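You operate a simulated robot arm through the tools that you are given. There is no shell and no other tool.

The job below is to be done with a simulated robot arm. You get a single attempt, and the scene is never put back.

TASK
Jog the film till a black mark stands at the orange line.
Fine: turn the rate dial to 2 first, zero the count afterwards and shut the clear cover again.
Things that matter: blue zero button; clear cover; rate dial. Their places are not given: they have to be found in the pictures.

The check looks at the end state, three seconds after you hand in, the way a careful person would. Anything else that was tipped, shoved, dropped, spilled or broken makes it a failure. A push-on lid holds only when it is set on centred and level and pressed home; a screw cap is set on level and turned clockwise until tight.

THE ROBOT
A 6-joint arm with a two-finger gripper, fixed in place. Base frame: the origin is at the foot of the arm, x ahead of it, y to its left, z up. Readings come in m, rad, newtons and seconds.
With the tool pointing down near the work surface it reaches from about 0.1 to 0.68 m from the base axis. Its first joint turns from -2.897 to 2.897 rad. Payload 3.18 kg.
The TCP is the grasp point between the finger pads, 0.03 m short of the fingertips. In the tool frame z runs along the fingers and y along their closing line. Largest opening 0.144 m; the body of the gripper starts 0.103 m behind the TCP.
Orientation is that of the tool frame in the base frame, as a unit quaternion [x, y, z, w]. With the fingers straight down and closing along the base's y, the tool's x points along the base's -x, its y along +y and its z along -z.

THE INTERFACE
- The arm moves only by the tool apply_moves. Its argument "moves" is a list of rows, each a list of 7 numbers: the shift along the base's x, y, z in units of 50 mm (1.0 is 50 mm), then the turn, a rotation vector about the base's x, y, z in units of 5 degrees (1.0 is 5 degrees), then the gripper command, from -1 (fully open) to 1 (shut), values between in proportion. In form: [[dx, dy, dz, rx, ry, rz, claw], ...]. A call has 1 to 20 rows; each row shifts and turns the commanded pose from where the row before left it. A call with a number of a shift or a turn outside -1 to 1 is refused whole. Rows are played at 5 a second. More than 0.05 m and 0.15 rad between two rows, or a gripper value outside its range, and nothing of the call is played. A pose out of reach is approached as far as the arm can. The call stops where the force on the tool passes 40 N (or 10 N more than at its start, if that is more) or the arm is blocked; 0.2 s more then pass. Each finger halts on what it meets, pressing with about 35 N; the grip force reading is that of the motor and also rises with nothing between the fingers. The clock runs only during rows and for 0.2 s after the last one: add rows that do not move to give the fingers time. It gives the time, the measured TCP pose, the force on the tool (base axes), the opening and the grip force at its end, in the units of the frame above (readings bear some noise), with the torque about the TCP (base axes, N m) and any sound that the robot's microphone picked up, and new pictures: "show" is both (left out), scene, wrist or none.
- Cameras (640 x 400 px; columns grow to the right, rows downward): "scene" is fixed at [0.0626, -0.4833, 1.0954]; the picture's right is [0.78, -0.62, 0.00], its down [-0.21, -0.27, -0.94] and it looks along [0.59, 0.73, -0.34] (base axes); focal length 323 px, centre (320, 200). "wrist" rides on the gripper at [0.076, 0.016, -0.143] in the tool frame; the picture's right is [-0.21, 0.98, 0.00], its down [-0.84, -0.18, -0.51] and it looks along [-0.50, -0.11, 0.86] (tool axes); focal length 218 px, centre (320, 200).
- locate(camera, pixels): for up to 12 pixels [column, row] of the newest picture of that camera ("zoom" is the newest enlarged one), the place [x, y, z] in the base frame of the surface seen there, good to about 0.002 m, but the place of the scene camera against the robot may be out by one fixed shift of up to 0.025 m in any direction. The clock stands still meanwhile.
- close_up(camera, box): a new picture of the part [left, top, right, bottom] of that camera's present view, enlarged. The clock stands still meanwhile.
- close_job(): hands the job in; it is judged then, once.

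Leave the gripper open and the arm clear of the work at the hand-in unless told otherwise.

The tools are called after "Call:" as a command line: name --pt "numbers of a row" for each row, then --argument value for the rest, lists and objects as JSON in quotes. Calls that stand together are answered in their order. apply_moves: Moves the arm, as the interface text tells. Its arguments: {"type":"object","properties":{"moves":{"type":"array","items":{"type":"array","items":{"type":"number"}}},"show":{"type":"string","enum":["both","scene","wrist","none"]}},"required":["moves"]} The other tools are called the same way: locate (camera, pixels) gives the place of the surface under pixels of a picture; close_up (camera, box) takes an enlarged picture of a part of a camera's view; close_job () hands the job in.

At the start:

```text
t: 0.0
eef_pos: [0.4348, 0.2722, 0.848]
orientation: [-0.001, 1.0, -0.001, 0.001]
force: [-0.1, -0.2, 0.4]
moment: [-0.02, 0.01, 0.0]
opening: 0.1441
grasp_force: 0.1
```

scene: 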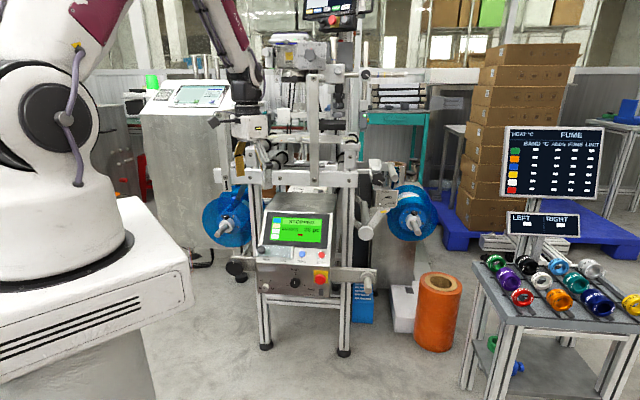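
wrist: 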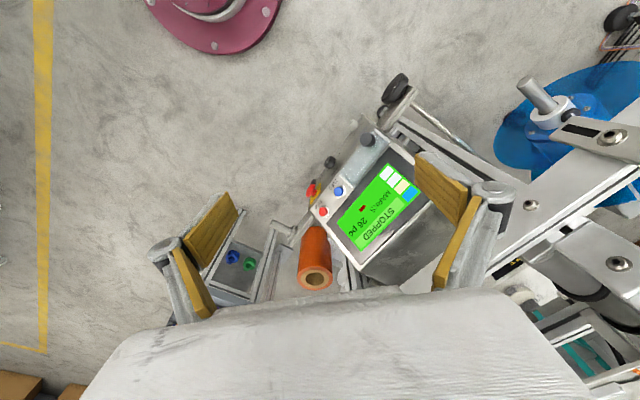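

I see a film/labelling machine with a control panel (green screen "STOPPED") around scene pixel (297,235). I'll take enlarged views to find the film, the orange line, the dial, the blue button and the clear cover.

Call:
close_up --camera "scene" --box '[220, 180, 400, 310]'

Call:
close_up --camera "wrist" --box '[270, 60, 450, 300]'

Call:
close_up --camera "scene" --box '[200, 20, 440, 190]'

```text
3.08 times, centred on (310, 245) of scene
```

zoom: 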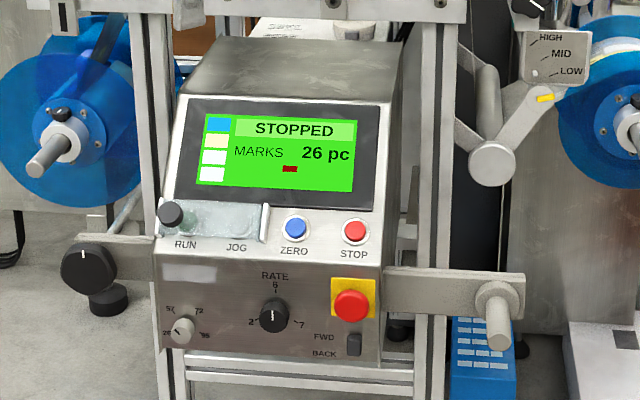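

```text
1.67 times, centred on (360, 180) of wrist
```

zoom: 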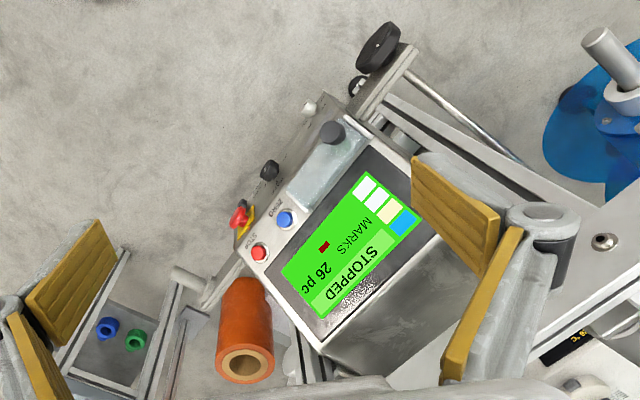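

```text
2.35 times, centred on (320, 105) of scene
```

zoom: 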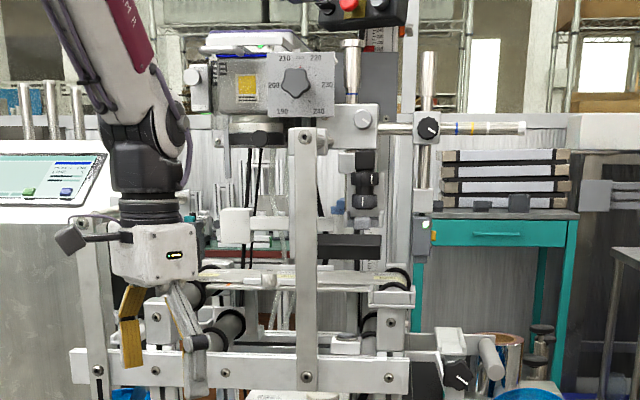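

The panel shows: RUN and JOG under a clear cover (dark knob at its left end), a blue ZERO button, a red STOP, a RATE dial now at 6, an FWD/BACK rocker. Next I look for the film and the orange line, and get finer close-ups.

Call:
close_up --camera "scene" --box '[255, 225, 335, 300]'

Call:
close_up --camera "scene" --box '[230, 110, 390, 210]'

Call:
close_up --camera "scene" --box '[340, 150, 450, 250]'

Call:
close_up --camera "wrist" --box '[480, 40, 640, 400]'

Call:
close_up --camera "wrist" --box '[310, 120, 390, 220]'

```text
5.33 times, centred on (295, 262) of scene
```

zoom: 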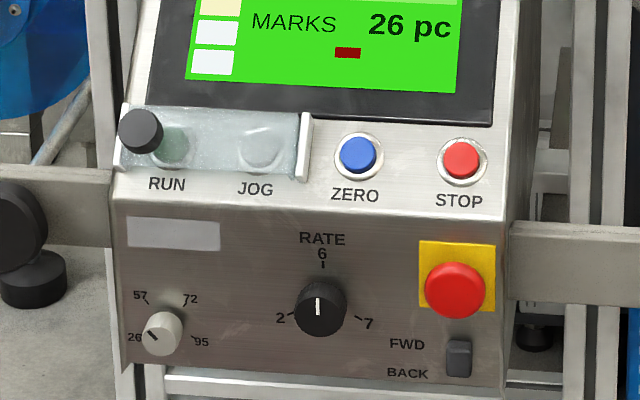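

```text
4.00 times, centred on (310, 160) of scene
```

zoom: 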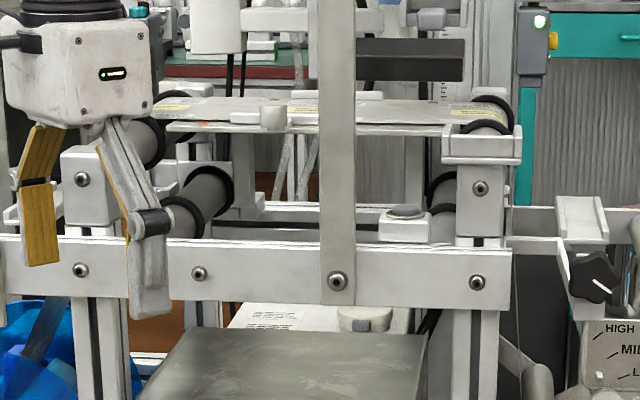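

```text
4.00 times, centred on (395, 200) of scene
```

zoom: 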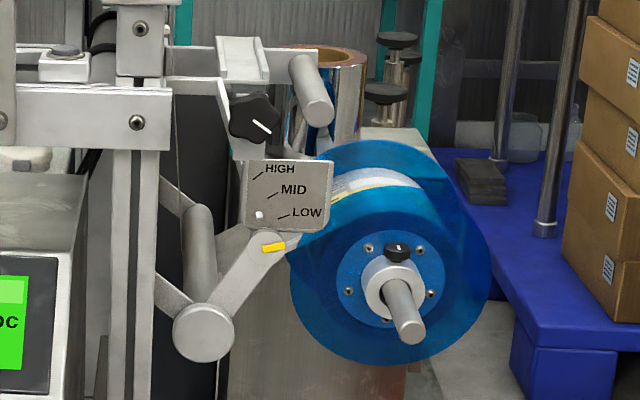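

```text
1.11 times, centred on (560, 220) of wrist
```

zoom: 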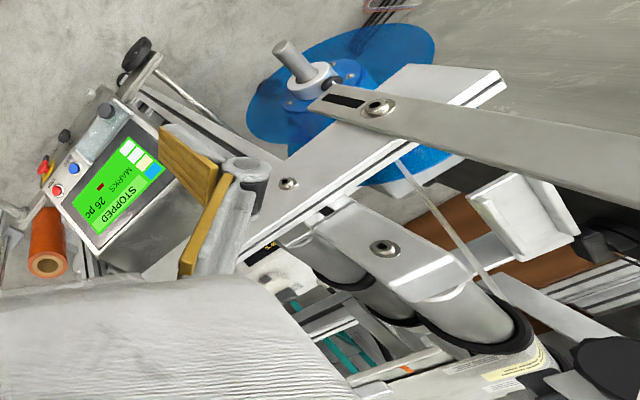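

```text
4.00 times, centred on (350, 170) of wrist
```

zoom: 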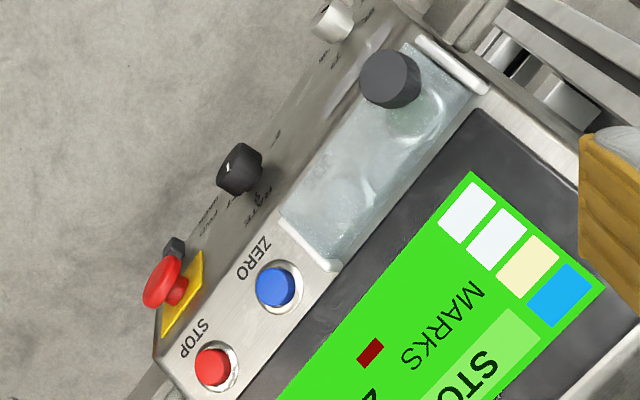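

The film runs over a flat bed high on the machine (scene ~ (300,137)). I zoom in there to find the black marks and orange line.

Call:
close_up --camera "scene" --box '[265, 125, 365, 150]'

Call:
close_up --camera "scene" --box '[265, 128, 305, 150]'

Call:
close_up --camera "wrist" --box '[500, 290, 640, 400]'

Call:
close_up --camera "scene" --box '[320, 125, 370, 150]'

```text
6.40 times, centred on (315, 138) of scene
```

zoom: 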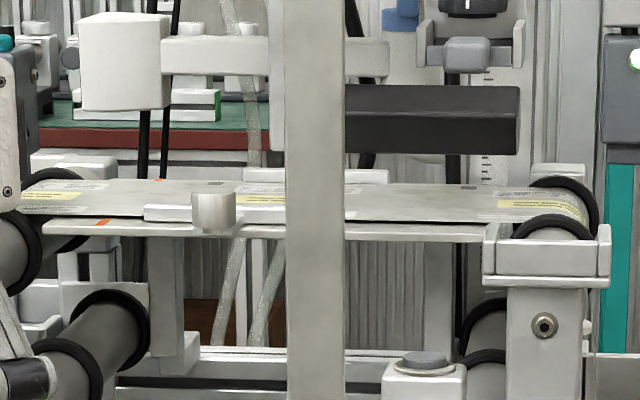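

```text
16.00 times, centred on (285, 139) of scene
```

zoom: 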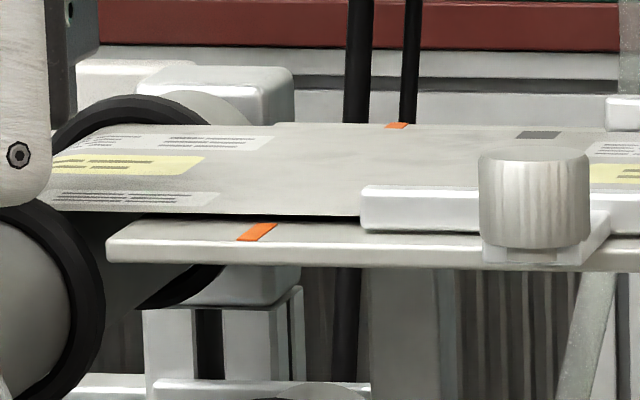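

```text
3.64 times, centred on (570, 345) of wrist
```

zoom: 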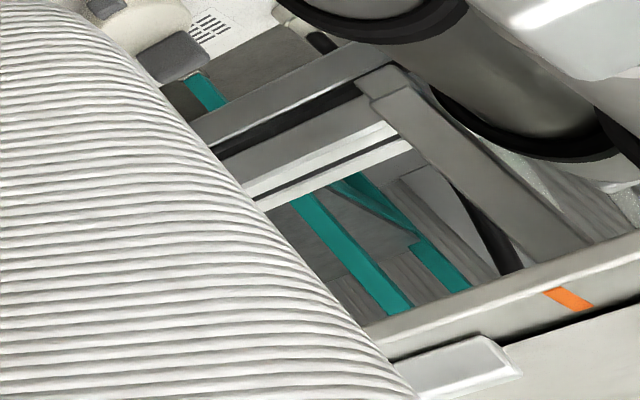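

```text
12.80 times, centred on (345, 138) of scene
```

zoom: 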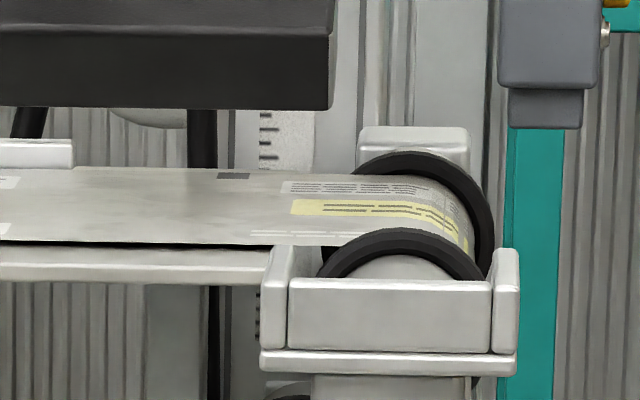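

The orange ticks sit on both edges of the film bed (zoom (256,232) and (397,125)); black marks on the film at about scene (298.6,135) and (338,136). Now I measure panel features with the wrist camera (accurate in the robot frame).

Call:
close_up --camera "wrist" --box '[310, 130, 390, 210]'

Call:
locate --camera "wrist" --pixels '[[338, 191], [323, 211], [339, 162], [366, 139], [349, 178], [356, 160], [312, 191], [350, 125], [372, 131], [330, 168], [420, 170], [385, 260]]'

Call:
locate --camera "scene" --pixels '[[300, 254], [321, 254], [273, 249], [295, 283], [272, 286], [320, 279], [319, 288], [281, 139], [290, 133], [298.6, 134.9], [338.2, 136.1], [286, 253]]'

```text
5.00 times, centred on (350, 170) of wrist
```

zoom: 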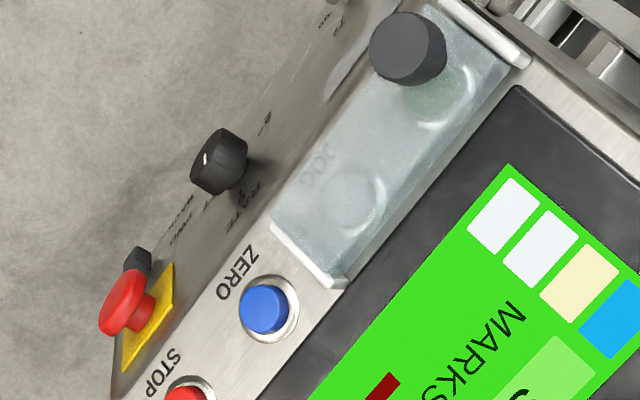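

```text
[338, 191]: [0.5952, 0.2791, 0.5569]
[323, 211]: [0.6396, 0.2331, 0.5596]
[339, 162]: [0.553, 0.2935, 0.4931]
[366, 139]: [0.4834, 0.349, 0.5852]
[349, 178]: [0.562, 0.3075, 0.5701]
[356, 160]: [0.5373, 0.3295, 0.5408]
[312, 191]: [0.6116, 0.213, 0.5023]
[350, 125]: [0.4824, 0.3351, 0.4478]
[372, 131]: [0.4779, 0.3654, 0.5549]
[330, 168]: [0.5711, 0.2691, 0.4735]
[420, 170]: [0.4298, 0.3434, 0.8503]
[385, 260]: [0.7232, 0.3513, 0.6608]
```

```text
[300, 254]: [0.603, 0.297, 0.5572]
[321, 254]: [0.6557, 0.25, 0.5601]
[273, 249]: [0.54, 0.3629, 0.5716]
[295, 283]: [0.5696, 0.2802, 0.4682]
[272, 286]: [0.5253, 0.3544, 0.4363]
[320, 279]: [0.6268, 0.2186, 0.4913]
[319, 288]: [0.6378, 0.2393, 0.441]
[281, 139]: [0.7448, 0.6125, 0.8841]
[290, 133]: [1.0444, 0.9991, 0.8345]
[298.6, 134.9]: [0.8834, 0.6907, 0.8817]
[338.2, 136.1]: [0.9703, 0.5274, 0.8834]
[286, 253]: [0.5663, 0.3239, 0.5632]
```

Measuring more precisely in the newest wrist zoom.

Call:
locate --camera "zoom" --pixels '[[208, 158], [225, 165], [263, 306], [400, 45], [320, 160], [435, 130], [345, 245], [300, 252], [490, 35], [250, 225], [352, 200], [310, 330]]'

Call:
close_up --camera "scene" --box '[265, 235, 305, 260]'

```text
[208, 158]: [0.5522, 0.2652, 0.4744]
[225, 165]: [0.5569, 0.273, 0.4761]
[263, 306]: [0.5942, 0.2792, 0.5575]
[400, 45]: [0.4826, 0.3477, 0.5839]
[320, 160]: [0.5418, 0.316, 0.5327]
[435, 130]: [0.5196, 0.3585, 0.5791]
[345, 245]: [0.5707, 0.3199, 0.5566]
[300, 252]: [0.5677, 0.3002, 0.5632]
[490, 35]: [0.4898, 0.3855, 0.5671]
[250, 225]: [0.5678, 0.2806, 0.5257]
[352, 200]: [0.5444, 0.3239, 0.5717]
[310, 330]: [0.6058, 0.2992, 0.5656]
```

```text
16.00 times, centred on (285, 248) of scene
```

zoom: 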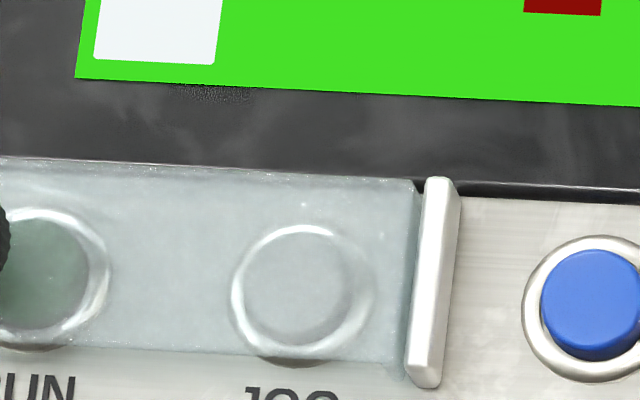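

The button strip slopes about 45°. I'll map nearby obstacles (crossbar, posts, left clamp arm, fascia) before moving.

Call:
locate --camera "wrist" --pixels '[[530, 203], [620, 263], [612, 135], [600, 190], [450, 145], [385, 105], [395, 85], [540, 95], [495, 260], [410, 130], [425, 250], [470, 250]]'

Call:
locate --camera "scene" --pixels '[[262, 272], [262, 280], [284, 290], [304, 285], [308, 272], [284, 266], [247, 180], [330, 180], [354, 285], [370, 275], [235, 267], [250, 257]]'

```text
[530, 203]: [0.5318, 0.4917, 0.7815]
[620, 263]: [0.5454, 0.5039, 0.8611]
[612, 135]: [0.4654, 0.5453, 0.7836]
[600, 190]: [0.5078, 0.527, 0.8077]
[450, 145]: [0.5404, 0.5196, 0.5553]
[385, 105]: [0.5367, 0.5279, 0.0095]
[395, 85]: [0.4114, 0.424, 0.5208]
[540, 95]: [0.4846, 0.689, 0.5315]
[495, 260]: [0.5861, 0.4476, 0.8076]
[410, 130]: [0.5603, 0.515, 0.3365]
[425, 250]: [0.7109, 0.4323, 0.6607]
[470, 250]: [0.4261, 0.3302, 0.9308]
```

```text
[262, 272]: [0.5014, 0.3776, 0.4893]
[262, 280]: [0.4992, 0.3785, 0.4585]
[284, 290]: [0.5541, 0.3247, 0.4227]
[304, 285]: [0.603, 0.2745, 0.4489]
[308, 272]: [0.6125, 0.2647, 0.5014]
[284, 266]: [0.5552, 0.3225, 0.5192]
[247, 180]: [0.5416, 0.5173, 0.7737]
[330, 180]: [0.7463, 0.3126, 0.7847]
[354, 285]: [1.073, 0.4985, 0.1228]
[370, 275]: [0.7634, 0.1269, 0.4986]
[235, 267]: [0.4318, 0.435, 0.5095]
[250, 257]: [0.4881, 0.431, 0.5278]
```

The machine is turned 45° (its crossbar runs along (1,-1)); fascia is vertical at u=(x+y)/√2≈0.60, and the strip slopes at 45°. I'll turn the tool (yaw 45°, then tilt 45°) to face the strip from about 0.2 m away for a close view.

Call:
apply_moves --pt "0.02 -0.05 0 0 0 1 -1" --pt "0.02 -0.05 0 0 0 1 -1" --pt "0.02 -0.05 0 0 0 1 -1" --pt "0.02 -0.05 0 0 0 1 -1" --pt "0.02 -0.05 0 0 0 1 -1" --pt "0.02 -0.05 0 0 0 1 -1" --pt "0.02 -0.05 0 0 0 1 -1" --pt "0.02 -0.05 0 0 0 1 -1" --pt "0.02 -0.05 0 0 0 1 -1" --pt "0.02 -0.05 -0.34 0.7071 -0.7071 0 -1" --pt "0.02 -0.05 -0.34 0.7071 -0.7071 0 -1" --pt "0.02 -0.05 -0.34 0.7071 -0.7071 0 -1" --pt "0.02 -0.05 -0.34 0.7071 -0.7071 0 -1" --pt "0.02 -0.05 -0.34 0.7071 -0.7071 0 -1" --pt "0.02 -0.05 -0.34 0.7071 -0.7071 0 -1" --pt "0.02 -0.05 -0.34 0.7071 -0.7071 0 -1" --pt "0.02 -0.05 -0.34 0.7071 -0.7071 0 -1" --pt "0.02 -0.05 -0.34 0.7071 -0.7071 0 -1" --show "both"

```text
t: 3.8
eef_pos: [0.4737, 0.252, 0.7488]
orientation: [-0.366, 0.87, 0.156, 0.291]
force: [-0.1, 0.6, 1.0]
moment: [0.02, 0.0, 0.03]
opening: 0.1441
grasp_force: 0.1
out of reach, approached as far as the arm can: row 13, 14, 15, 17, 18
```

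scene: 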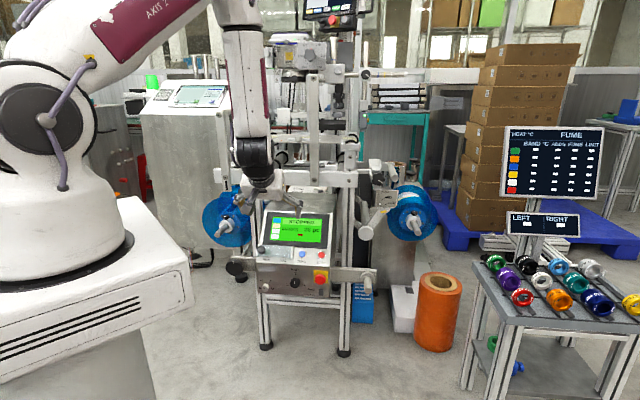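
wrist: 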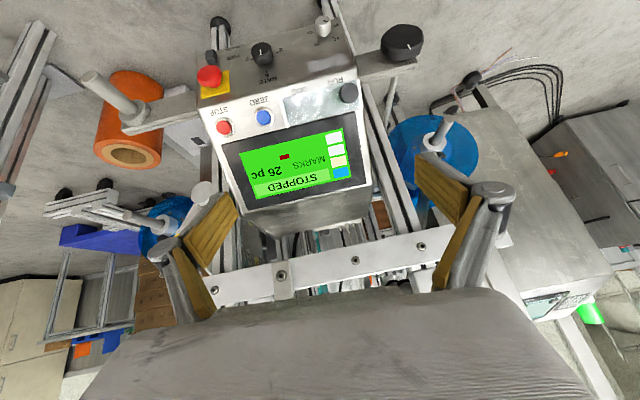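

Some rows were reported out of reach; the arm stands at (0.474,0.252,0.749) tilted ~38°. Take a close look at the cover and fascia from here.

Call:
close_up --camera "wrist" --box '[190, 10, 370, 150]'

Call:
close_up --camera "wrist" --box '[260, 60, 370, 130]'

Call:
close_up --camera "scene" --box '[240, 160, 360, 310]'

```text
2.86 times, centred on (280, 80) of wrist
```

zoom: 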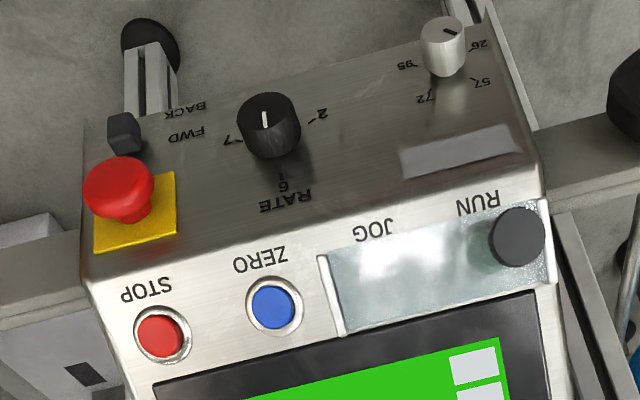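

```text
5.71 times, centred on (315, 95) of wrist
```

zoom: 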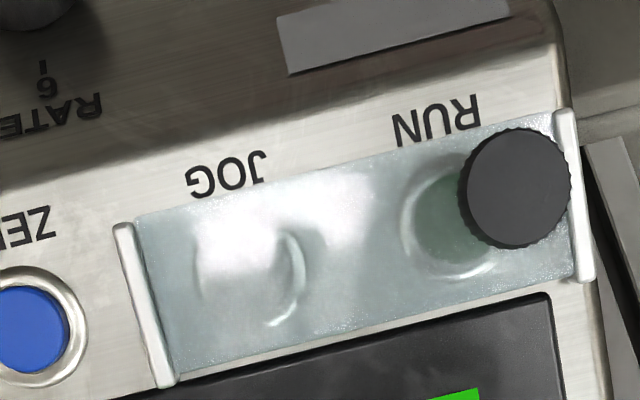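

```text
2.67 times, centred on (300, 235) of scene
```

zoom: 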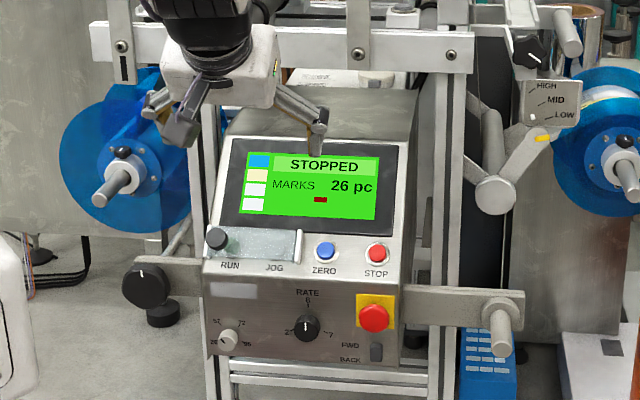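

I retake the wrist zoom of the cover and measure its rails, plate and knob.

Call:
close_up --camera "wrist" --box '[270, 60, 370, 130]'

Call:
locate --camera "wrist" --pixels '[[283.5, 112.5], [281, 103], [287, 126], [359.7, 93], [358, 83], [363, 107], [348.5, 92.5], [342, 78], [305, 90], [330, 112], [310, 120], [290, 100]]'

```text
5.71 times, centred on (320, 95) of wrist
```

zoom: 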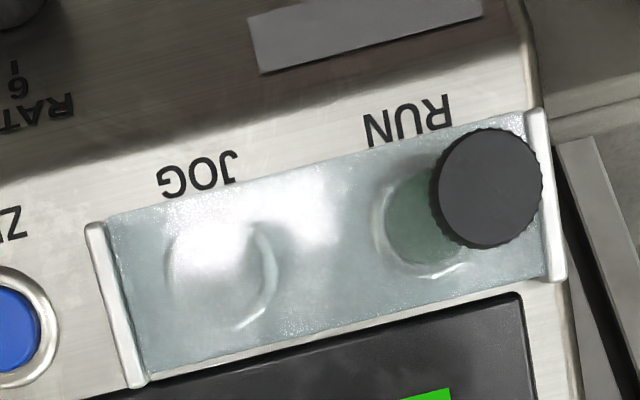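

```text
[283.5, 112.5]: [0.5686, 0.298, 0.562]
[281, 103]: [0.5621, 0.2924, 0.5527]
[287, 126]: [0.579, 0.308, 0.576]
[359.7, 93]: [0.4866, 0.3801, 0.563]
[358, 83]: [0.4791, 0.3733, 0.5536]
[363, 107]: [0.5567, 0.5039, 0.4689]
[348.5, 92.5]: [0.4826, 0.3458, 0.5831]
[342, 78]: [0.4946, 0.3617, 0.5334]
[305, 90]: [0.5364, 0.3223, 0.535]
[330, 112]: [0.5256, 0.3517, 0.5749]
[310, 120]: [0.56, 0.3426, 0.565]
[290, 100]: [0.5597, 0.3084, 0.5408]
```

Sampling the cover surface on a grid in the zoom to understand its shape.

Call:
locate --camera "zoom" --pixels '[[220, 270], [265, 265], [180, 320], [130, 260], [320, 220], [320, 300], [420, 215], [400, 260], [500, 260], [480, 290], [300, 190], [240, 325]]'

Call:
locate --camera "zoom" --pixels '[[490, 185], [490, 135], [445, 190], [530, 210], [520, 125], [450, 270], [190, 240], [160, 360], [210, 300], [395, 200], [10, 330], [455, 215]]'

```text
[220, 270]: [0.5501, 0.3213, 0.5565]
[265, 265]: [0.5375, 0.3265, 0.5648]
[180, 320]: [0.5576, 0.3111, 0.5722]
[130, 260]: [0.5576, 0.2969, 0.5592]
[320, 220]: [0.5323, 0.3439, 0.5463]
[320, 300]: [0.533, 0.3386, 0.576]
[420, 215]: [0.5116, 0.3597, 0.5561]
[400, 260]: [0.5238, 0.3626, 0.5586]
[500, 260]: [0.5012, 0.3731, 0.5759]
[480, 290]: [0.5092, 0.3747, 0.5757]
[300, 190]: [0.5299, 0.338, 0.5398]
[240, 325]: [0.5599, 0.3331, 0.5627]
```

```text
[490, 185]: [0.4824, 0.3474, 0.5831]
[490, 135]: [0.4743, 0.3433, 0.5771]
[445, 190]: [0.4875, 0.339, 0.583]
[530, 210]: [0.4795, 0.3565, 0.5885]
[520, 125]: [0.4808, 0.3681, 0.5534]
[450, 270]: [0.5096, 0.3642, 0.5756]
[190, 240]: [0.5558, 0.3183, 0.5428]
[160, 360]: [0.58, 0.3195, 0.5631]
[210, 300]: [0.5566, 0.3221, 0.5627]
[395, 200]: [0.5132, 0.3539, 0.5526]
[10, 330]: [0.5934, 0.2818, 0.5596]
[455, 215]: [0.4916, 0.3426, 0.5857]
```

The cover is a plate ~22 mm above the strip resting between two end rails, with a tall knob (r≈0.0955) at the left; JOG sits under its right half. First the dial. I check whether the arm settles/moves with null rows, to see how commanded pose behaves.

Call:
apply_moves --pt "0 0 0 0 0 0 -1" --pt "0 0 0 0 0 0 -1" --show "none"

Call:
locate --camera "wrist" --pixels '[[262, 52], [258, 48], [267, 55], [273, 50], [255, 62], [280, 45], [300, 40], [210, 75], [215, 50], [322, 22], [250, 75], [286, 68]]'

```text
t: 4.4
eef_pos: [0.4737, 0.2515, 0.7486]
orientation: [-0.366, 0.87, 0.156, 0.29]
force: [0.6, 0.3, 0.1]
moment: [0.01, -0.02, 0.01]
opening: 0.1438
grasp_force: 0.0
```

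```text
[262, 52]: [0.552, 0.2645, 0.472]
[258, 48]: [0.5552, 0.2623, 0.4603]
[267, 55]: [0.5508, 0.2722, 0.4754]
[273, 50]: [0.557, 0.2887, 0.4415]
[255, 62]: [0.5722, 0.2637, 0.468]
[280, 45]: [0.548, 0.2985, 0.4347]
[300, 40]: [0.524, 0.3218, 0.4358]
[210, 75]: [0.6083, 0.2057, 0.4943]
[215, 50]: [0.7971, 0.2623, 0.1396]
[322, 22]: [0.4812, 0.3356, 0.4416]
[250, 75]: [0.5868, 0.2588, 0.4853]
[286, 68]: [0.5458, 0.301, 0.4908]
```

Dial front is near u≈0.577, r≈0.203, z≈0.468. A finer zoom of the dial and fascia follows.

Call:
close_up --camera "wrist" --box '[230, 30, 300, 80]'

Call:
close_up --camera "scene" --box '[280, 265, 330, 300]'

```text
8.00 times, centred on (265, 55) of wrist
```

zoom: 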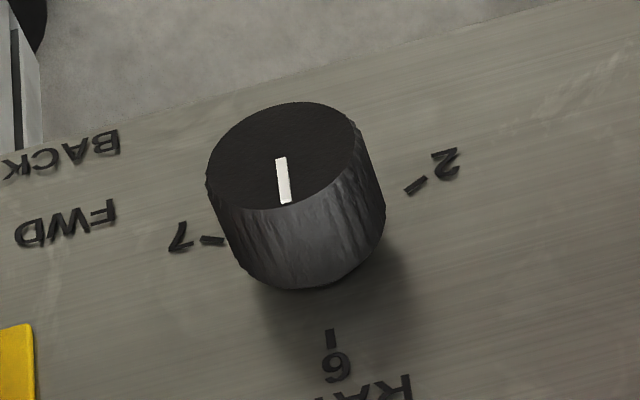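

```text
11.43 times, centred on (305, 282) of scene
```

zoom: 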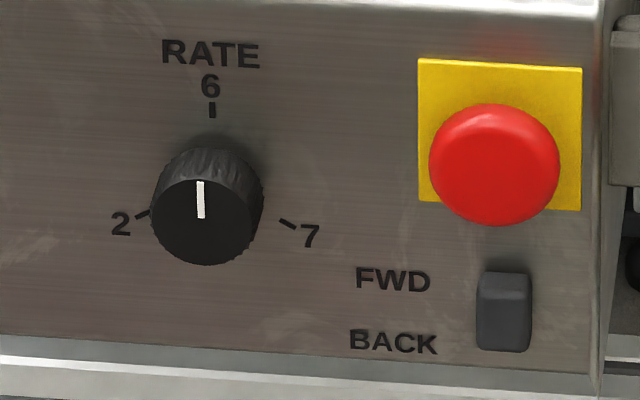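

Locating the tick marks and dial rim for the angles.

Call:
locate --camera "zoom" --pixels '[[142, 215], [212, 110], [289, 224], [157, 222], [245, 222], [202, 258], [202, 186], [200, 230], [505, 285], [505, 335], [494, 160], [100, 150]]'

```text
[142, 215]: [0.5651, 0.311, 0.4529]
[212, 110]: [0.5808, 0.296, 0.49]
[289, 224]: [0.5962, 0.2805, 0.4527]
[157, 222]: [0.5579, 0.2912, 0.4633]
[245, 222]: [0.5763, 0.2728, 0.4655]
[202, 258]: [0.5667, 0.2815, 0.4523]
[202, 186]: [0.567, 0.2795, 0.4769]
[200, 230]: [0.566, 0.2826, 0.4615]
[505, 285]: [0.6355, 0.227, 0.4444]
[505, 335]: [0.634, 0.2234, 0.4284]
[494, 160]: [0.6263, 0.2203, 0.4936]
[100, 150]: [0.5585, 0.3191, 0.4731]
```

Geometry found: the dial axis is horizontal at about r=0.2035, z=0.465, face u≈0.578, radius ≈13 mm; marks 2 and 7 lie ∓120° from 6 (top). So the dial needs a 120° counter-clockwise turn. I test reach: go lower and in front of the panel, straightening the 45° tilt.

Call:
apply_moves --pt "-0.082 -0.246 -0.497 0.06 -0.1725 -0.05 -1" --pt "-0.082 -0.246 -0.497 0.06 -0.1725 -0.05 -1" --pt "-0.082 -0.246 -0.497 0.06 -0.1725 -0.05 -1" --pt "-0.082 -0.246 -0.497 0.06 -0.1725 -0.05 -1" --pt "-0.082 -0.246 -0.497 0.06 -0.1725 -0.05 -1" --pt "-0.082 -0.246 -0.497 0.06 -0.1725 -0.05 -1" --pt "-0.082 -0.246 -0.497 0.06 -0.1725 -0.05 -1" --pt "-0.082 -0.246 -0.497 0.06 -0.1725 -0.05 -1" --show "both"

```text
t: 6.2
eef_pos: [0.6212, 0.1795, 0.6356]
orientation: [-0.354, 0.852, 0.145, 0.357]
force: [0.2, -0.5, -0.2]
moment: [0.01, 0.01, 0.02]
opening: 0.1441
grasp_force: 0.0
out of reach, approached as far as the arm can: row 1, 2, 3, 4, 5, 6, 7, 8
```

scene: 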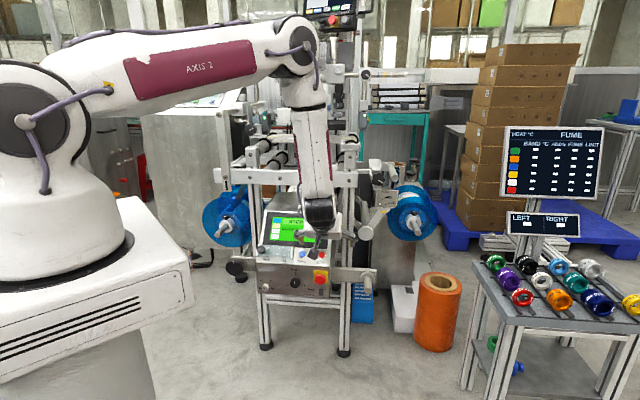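
wrist: 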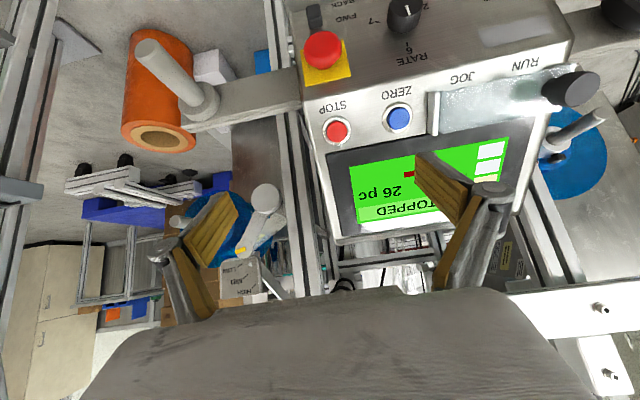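

The arm instead slid to (0.621,0.180,0.636), keeping the 45° tilt exactly: so tilt is limited by a joint. I must understand the wrist kinematics; let me zoom on the arm.

Call:
close_up --camera "scene" --box '[240, 20, 400, 300]'

Call:
close_up --camera "scene" --box '[0, 0, 360, 260]'

Call:
close_up --camera "scene" --box '[280, 160, 360, 260]'

```text
1.43 times, centred on (320, 160) of scene
```

zoom: 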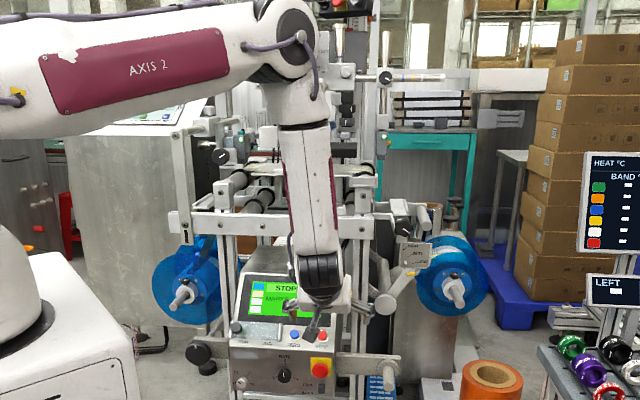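

```text
1.54 times, centred on (180, 130) of scene
```

zoom: 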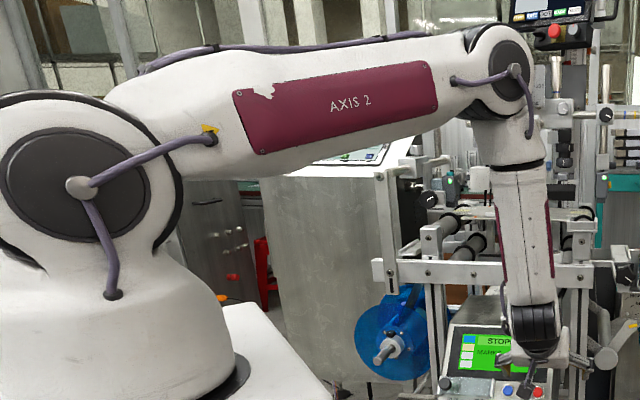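

```text
4.00 times, centred on (320, 210) of scene
```

zoom: 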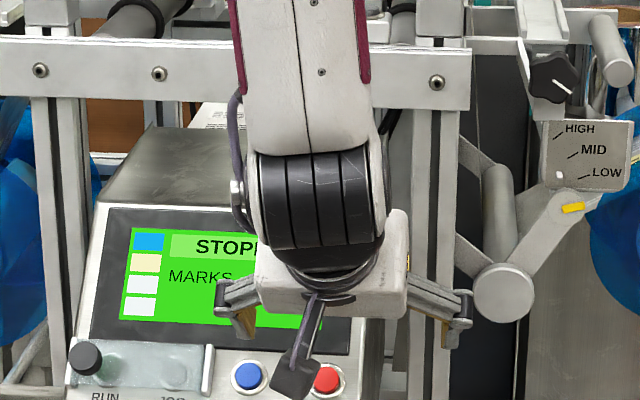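

The arm is an industrial type with roll-bend-roll wrist, shoulder at about z≈1.06; outward tilting at close range seems limited. I bring the tool back to pointing straight down (keeping the 45° yaw) in front of the fascia.

Call:
apply_moves --pt "0 0 0 -0.7071 0.7071 0 -1" --pt "0 0 0 -0.7071 0.7071 0 -1" --pt "0 0 0 -0.7071 0.7071 0 -1" --pt "0 0 0 -0.7071 0.7071 0 -1" --pt "-0.58 0.036 -0.06 -0.7071 0.7071 0 -1" --pt "-0.58 0.036 -0.06 -0.7071 0.7071 0 -1" --pt "-0.58 0.036 -0.06 -0.7071 0.7071 0 -1" --pt "-0.58 0.036 -0.06 -0.7071 0.7071 0 -1" --pt "-0.58 0.036 -0.06 -0.7071 0.7071 0 -1" --show "both"

```text
t: 8.2
eef_pos: [0.4719, 0.1888, 0.621]
orientation: [-0.381, 0.925, -0.004, 0.007]
force: [1.2, -1.4, -0.3]
moment: [0.16, 0.07, 0.06]
opening: 0.1438
grasp_force: 0.1
```

scene: 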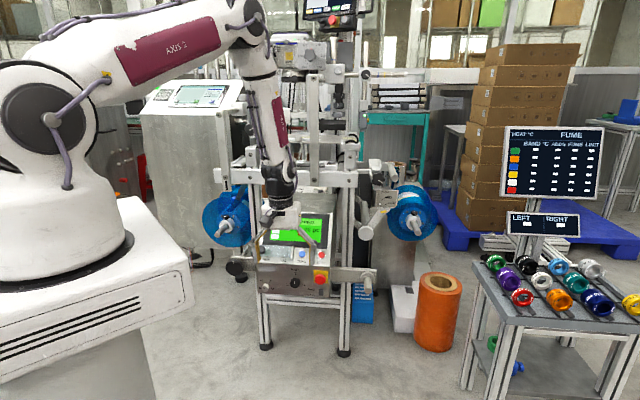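
wrist: 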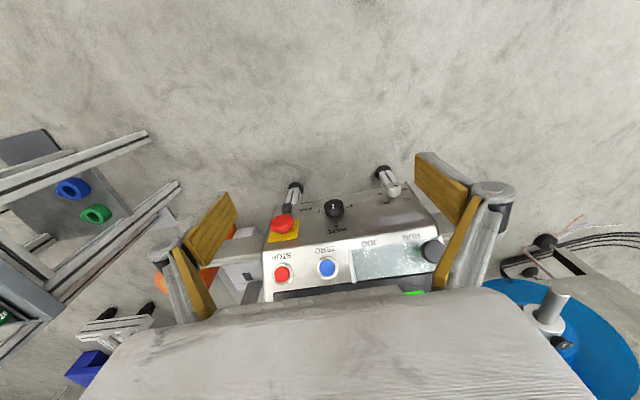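

Tool is straight down, yaw 45°. I'll move back and lower, well clear of the machine (u=0.42), and probe how far the tool can tilt outward, in small steps.

Call:
apply_moves --pt "-0.207 -0.238 -0.807 0 0 0 -1" --pt "-0.207 -0.238 -0.807 0 0 0 -1" --pt "-0.207 -0.238 -0.807 0 0 0 -1" --pt "0 0 0 0.7071 -0.7071 0 -1" --pt "0 0 0 0.7071 -0.7071 0 -1" --pt "0 0 0 0.7071 -0.7071 0 -1" --pt "0 0 0 0.7071 -0.7071 0 -1" --show "scene"

```text
t: 9.8
eef_pos: [0.4439, 0.1541, 0.4963]
orientation: [-0.38, 0.908, 0.058, 0.17]
force: [0.2, 0.2, 0.3]
moment: [-0.01, 0.05, -0.02]
opening: 0.144
grasp_force: 0.0
```

scene: 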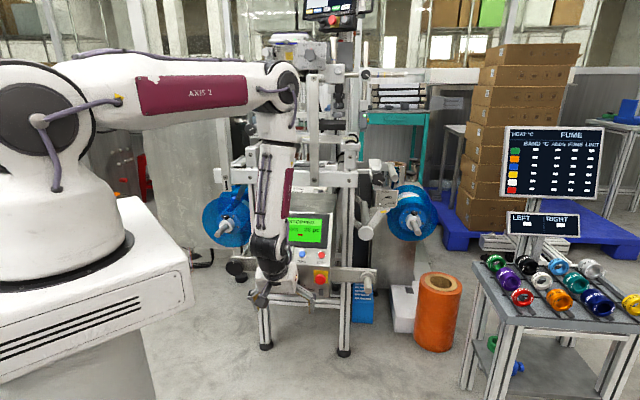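

20° tilt is fine here. I continue tilting in place.

Call:
apply_moves --pt "0 0 0 0.7071 -0.7071 0 -1" --pt "0 0 0 0.7071 -0.7071 0 -1" --pt "0 0 0 0.7071 -0.7071 0 -1" --show "none"

```text
t: 10.6
eef_pos: [0.4435, 0.1531, 0.498]
orientation: [-0.367, 0.878, 0.107, 0.287]
force: [-0.6, -0.5, -0.5]
moment: [0.0, -0.01, 0.01]
opening: 0.1441
grasp_force: 0.0
```

35° reached without trouble; continue.

Call:
apply_moves --pt "0 0 0 0.7071 -0.7071 0 -1" --pt "0 0 0 0.7071 -0.7071 0 -1" --pt "0 0 0 0.7071 -0.7071 0 -1" --show "none"

```text
t: 11.4
eef_pos: [0.4441, 0.1554, 0.4977]
orientation: [-0.347, 0.834, 0.154, 0.4]
force: [1.0, 0.2, 0.2]
moment: [0.01, -0.04, 0.03]
opening: 0.144
grasp_force: 0.1
```

50° reached. Continue to horizontal.

Call:
apply_moves --pt "0 0 0 0.7071 -0.7071 0 -1" --pt "0 0 0 0.7071 -0.7071 0 -1" --pt "0 0 0 0.7071 -0.7071 0 -1" --pt "0 0 0 0.7071 -0.7071 0 -1" --show "none"

```text
t: 12.4
eef_pos: [0.4429, 0.1547, 0.4958]
orientation: [-0.311, 0.754, 0.21, 0.539]
force: [0.8, -0.1, 0.4]
moment: [-0.02, 0.0, 0.01]
opening: 0.1439
grasp_force: 0.1
```

70°. Four more rows to make it horizontal.

Call:
apply_moves --pt "0 0 0 0.7071 -0.7071 0 -1" --pt "0 0 0 0.7071 -0.7071 0 -1" --pt "0 0 0 0.7071 -0.7071 0 -1" --pt "0 0 0 0.7071 -0.7071 0 -1" --show "both"

```text
t: 13.4
eef_pos: [0.4481, 0.1535, 0.5131]
orientation: [-0.266, 0.651, 0.262, 0.66]
force: [-0.1, -0.1, 0.6]
moment: [0.02, 0.02, -0.02]
opening: 0.1439
grasp_force: 0.1
out of reach, approached as far as the arm can: row 4
```

scene: 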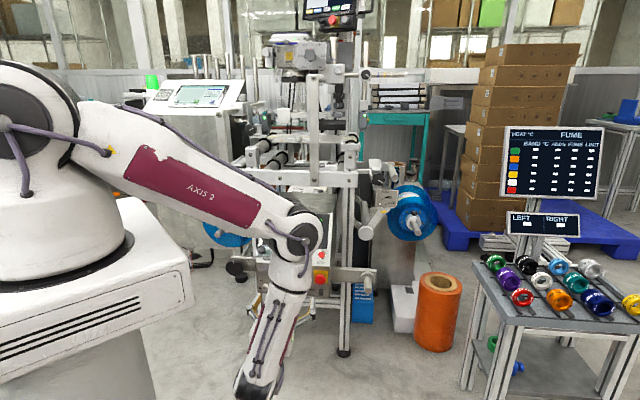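
wrist: 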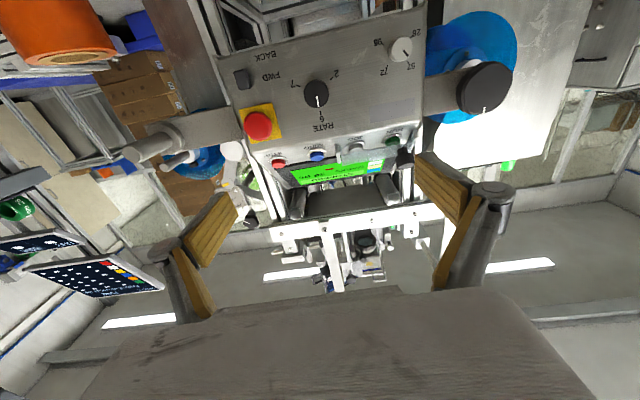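

Horizontal is reachable (TCP u=0.425, z=0.513). The wrist camera now sees the fascia face-on; I zoom in on the dial and measure in the robot frame.

Call:
close_up --camera "wrist" --box '[220, 30, 440, 190]'

Call:
close_up --camera "wrist" --box '[276, 70, 356, 120]'

```text
2.50 times, centred on (330, 110) of wrist
```

zoom: 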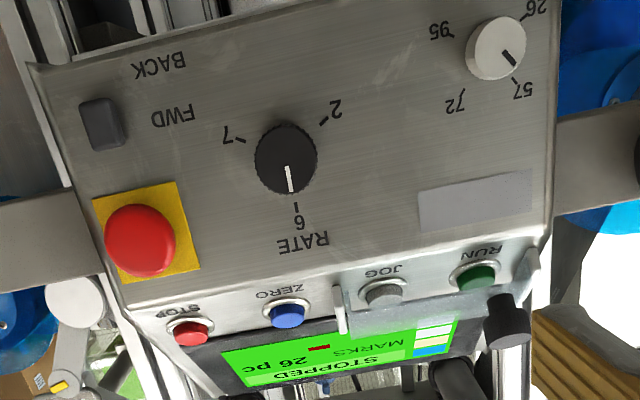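

```text
8.00 times, centred on (316, 95) of wrist
```

zoom: 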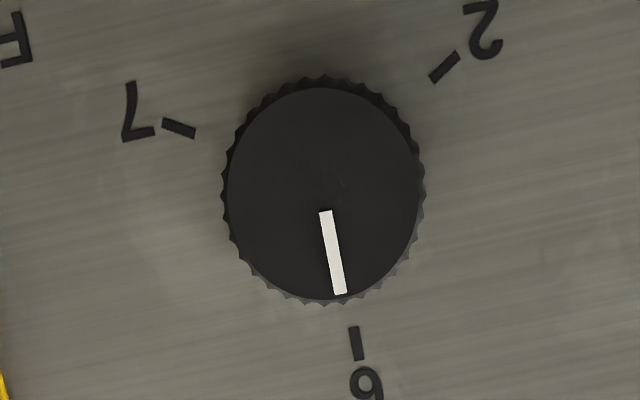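

Clear view: the dial pointer is at 6. Locating its centre and ticks; also the cover parts.

Call:
locate --camera "zoom" --pixels '[[323, 192], [232, 190], [415, 190], [323, 95], [323, 293], [356, 343], [444, 67], [179, 128], [560, 300], [100, 300]]'

Call:
close_up --camera "wrist" --box '[330, 120, 430, 182]'

```text
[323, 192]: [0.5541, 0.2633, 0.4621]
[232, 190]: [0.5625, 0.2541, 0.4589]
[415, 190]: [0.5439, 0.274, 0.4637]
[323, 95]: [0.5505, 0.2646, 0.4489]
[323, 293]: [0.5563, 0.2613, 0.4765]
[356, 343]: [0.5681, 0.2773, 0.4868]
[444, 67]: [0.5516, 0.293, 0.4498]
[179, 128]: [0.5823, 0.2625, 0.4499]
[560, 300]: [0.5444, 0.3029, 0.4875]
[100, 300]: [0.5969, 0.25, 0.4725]
```

```text
6.40 times, centred on (380, 151) of wrist
```

zoom: 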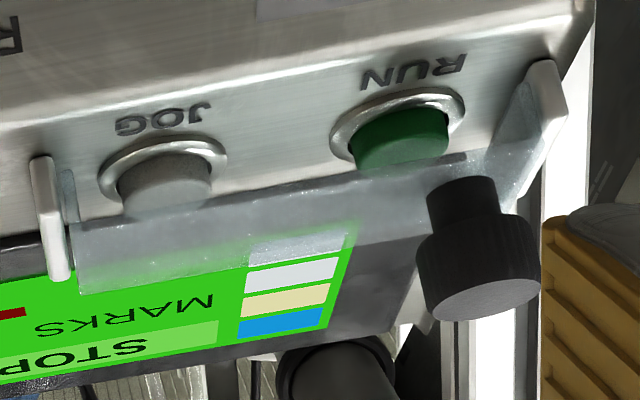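

Dial axis: r=0.2046, z=0.462, face u=0.578, fascia u≈0.5975. I also see the cover is a clear bridge-shaped plate held between two white side brackets, with a mushroom knob. Now move forward to u≈0.49 in line with the dial axis, narrowing the fingers to ~60 mm.

Call:
apply_moves --pt "0.217 0.243 -0.255 -0.02 0.02 0.055 0.167" --pt "0.217 0.243 -0.255 -0.02 0.02 0.055 0.167" --pt "0.217 0.243 -0.255 -0.02 0.02 0.055 0.167" --pt "0.217 0.243 -0.255 -0.02 0.02 0.055 0.167" --pt "0 0 0 0 0 0 0.167" --show "both"

```text
t: 14.6
eef_pos: [0.4975, 0.2033, 0.5009]
orientation: [-0.275, 0.652, 0.267, 0.654]
force: [0.3, 0.3, -0.8]
moment: [0.0, -0.02, -0.02]
opening: 0.0601
grasp_force: 0.1
out of reach, approached as far as the arm can: row 1, 2, 3, 4
```

scene: 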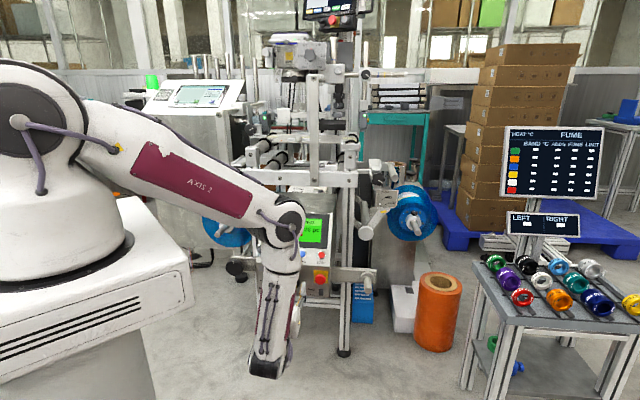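
wrist: 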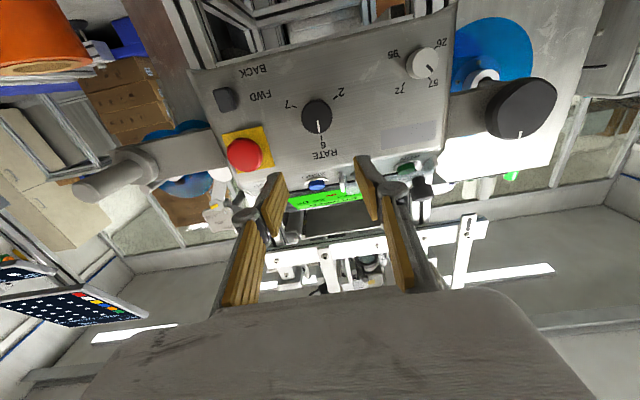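

Orientation is now exactly horizontal along the dial axis, but the arm stays high (z=0.501) here. Geometry suggests more reach further forward, so I go forward to u≈0.53 and then try lowering to z=0.462.

Call:
apply_moves --pt "0.2475 0.2475 0 0 0 0 0.167" --pt "0.2475 0.2475 0 0 0 0 0.167" --pt "-0.024 0.024 -0.26 0 0 0 0.167" --pt "-0.024 0.024 -0.26 0 0 0 0.167" --pt "0 0 -0.26 0 0 0 0.167" --show "wrist"

```text
t: 15.8
eef_pos: [0.5221, 0.2266, 0.4997]
orientation: [-0.273, 0.652, 0.267, 0.655]
force: [-0.8, 0.3, 0.0]
moment: [-0.01, -0.01, -0.02]
opening: 0.0601
grasp_force: 0.1
out of reach, approached as far as the arm can: row 3, 4, 5
```

wrist: 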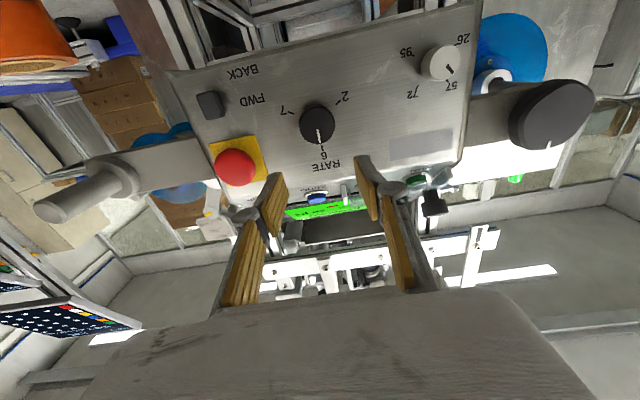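

The data match an axis-2 limit: the wrist can't go lower than z≈0.50. So I'll pitch the tool 20° downward (keeping the wrist higher), roll it +30° about the dial axis, and turn the dial in two 60° strokes. First retreat to u≈0.50, pitch and roll.

Call:
apply_moves --pt "-0.1025 -0.1025 0 -0.7071 0.7071 0 0.167" --pt "-0.1025 -0.1025 0 -0.7071 0.7071 0 0.167" --pt "-0.1025 -0.1025 -0.3 -0.7071 0.7071 0 0.167" --pt "-0.1025 -0.1025 -0.324 -0.7071 0.7071 0 0.167" --pt "0 0 0 0.7071 0.7071 0 0.167" --pt "0 0 0 0.7071 0.7071 0 0.167" --pt "0 0 0 0.7071 0.7071 0 0.167" --pt "0 0 0 0.7071 0.7071 0 0.167" --pt "0 0 0 0.7071 0.7071 0 0.167" --pt "0 0 0 0.7071 0.7071 0 0.167" --show "both"

```text
t: 18.0
eef_pos: [0.5019, 0.2059, 0.4685]
orientation: [-0.168, 0.788, 0.405, 0.432]
force: [0.2, -0.1, 0.0]
moment: [-0.01, 0.02, 0.01]
opening: 0.0601
grasp_force: 0.0
```

scene: 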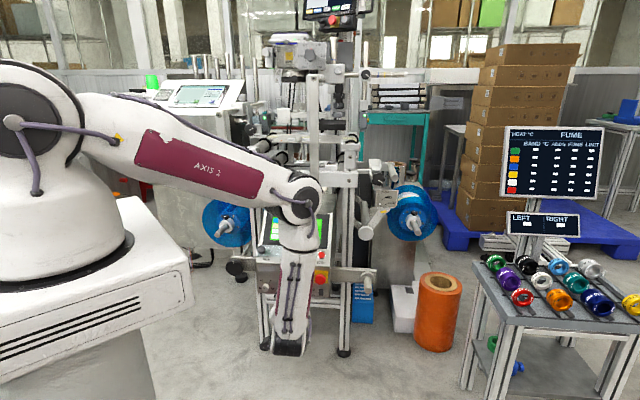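
wrist: 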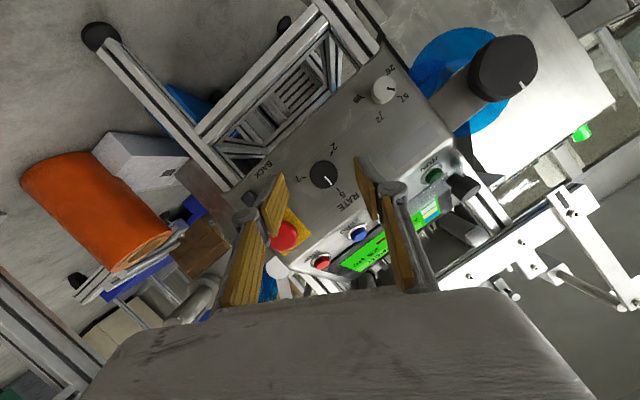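

Pose is as planned (φ=+30°, pitched 20° down, in line with the dial). Now advance 61 mm along the dial axis so the pads straddle the dial.

Call:
apply_moves --pt "0.282 0.291 0 0 0 0 0.167" --pt "0.282 0.291 0 0 0 0 0.167" --pt "0.282 0.291 0 0 0 0 0.167" --show "both"

```text
t: 18.8
eef_pos: [0.545, 0.2472, 0.4686]
orientation: [-0.169, 0.787, 0.405, 0.434]
force: [0.3, -0.2, -1.0]
moment: [-0.03, 0.01, 0.01]
opening: 0.06
grasp_force: 0.1
```

scene: 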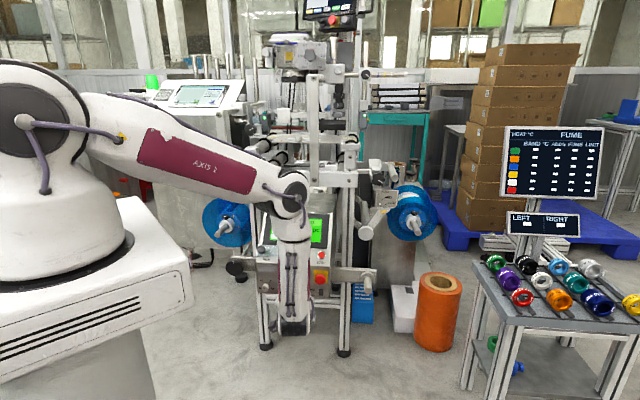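
wrist: 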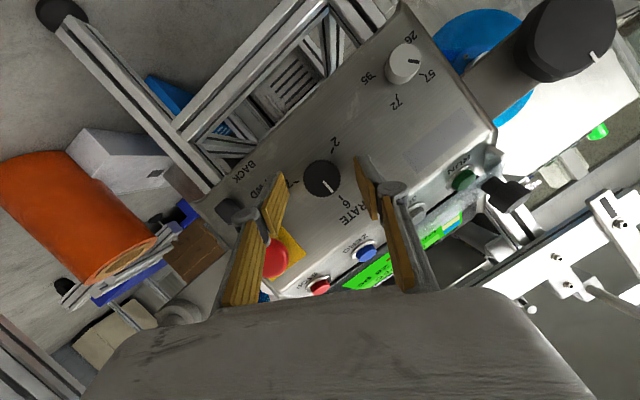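

Fingertips seem level with the dial. A close-up to check the straddle before closing.

Call:
close_up --camera "wrist" --box '[240, 120, 400, 240]'

Call:
close_up --camera "scene" --box '[250, 230, 350, 340]'

```text
3.33 times, centred on (320, 180) of wrist
```

zoom: 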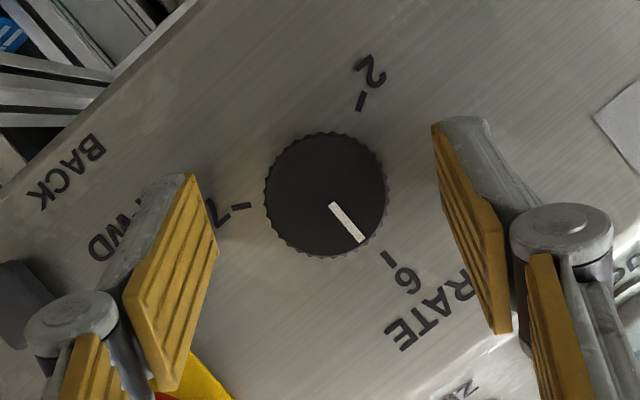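

```text
3.64 times, centred on (300, 285) of scene
```

zoom: 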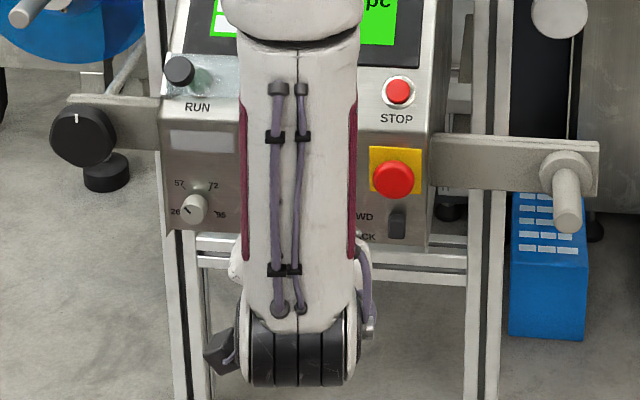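

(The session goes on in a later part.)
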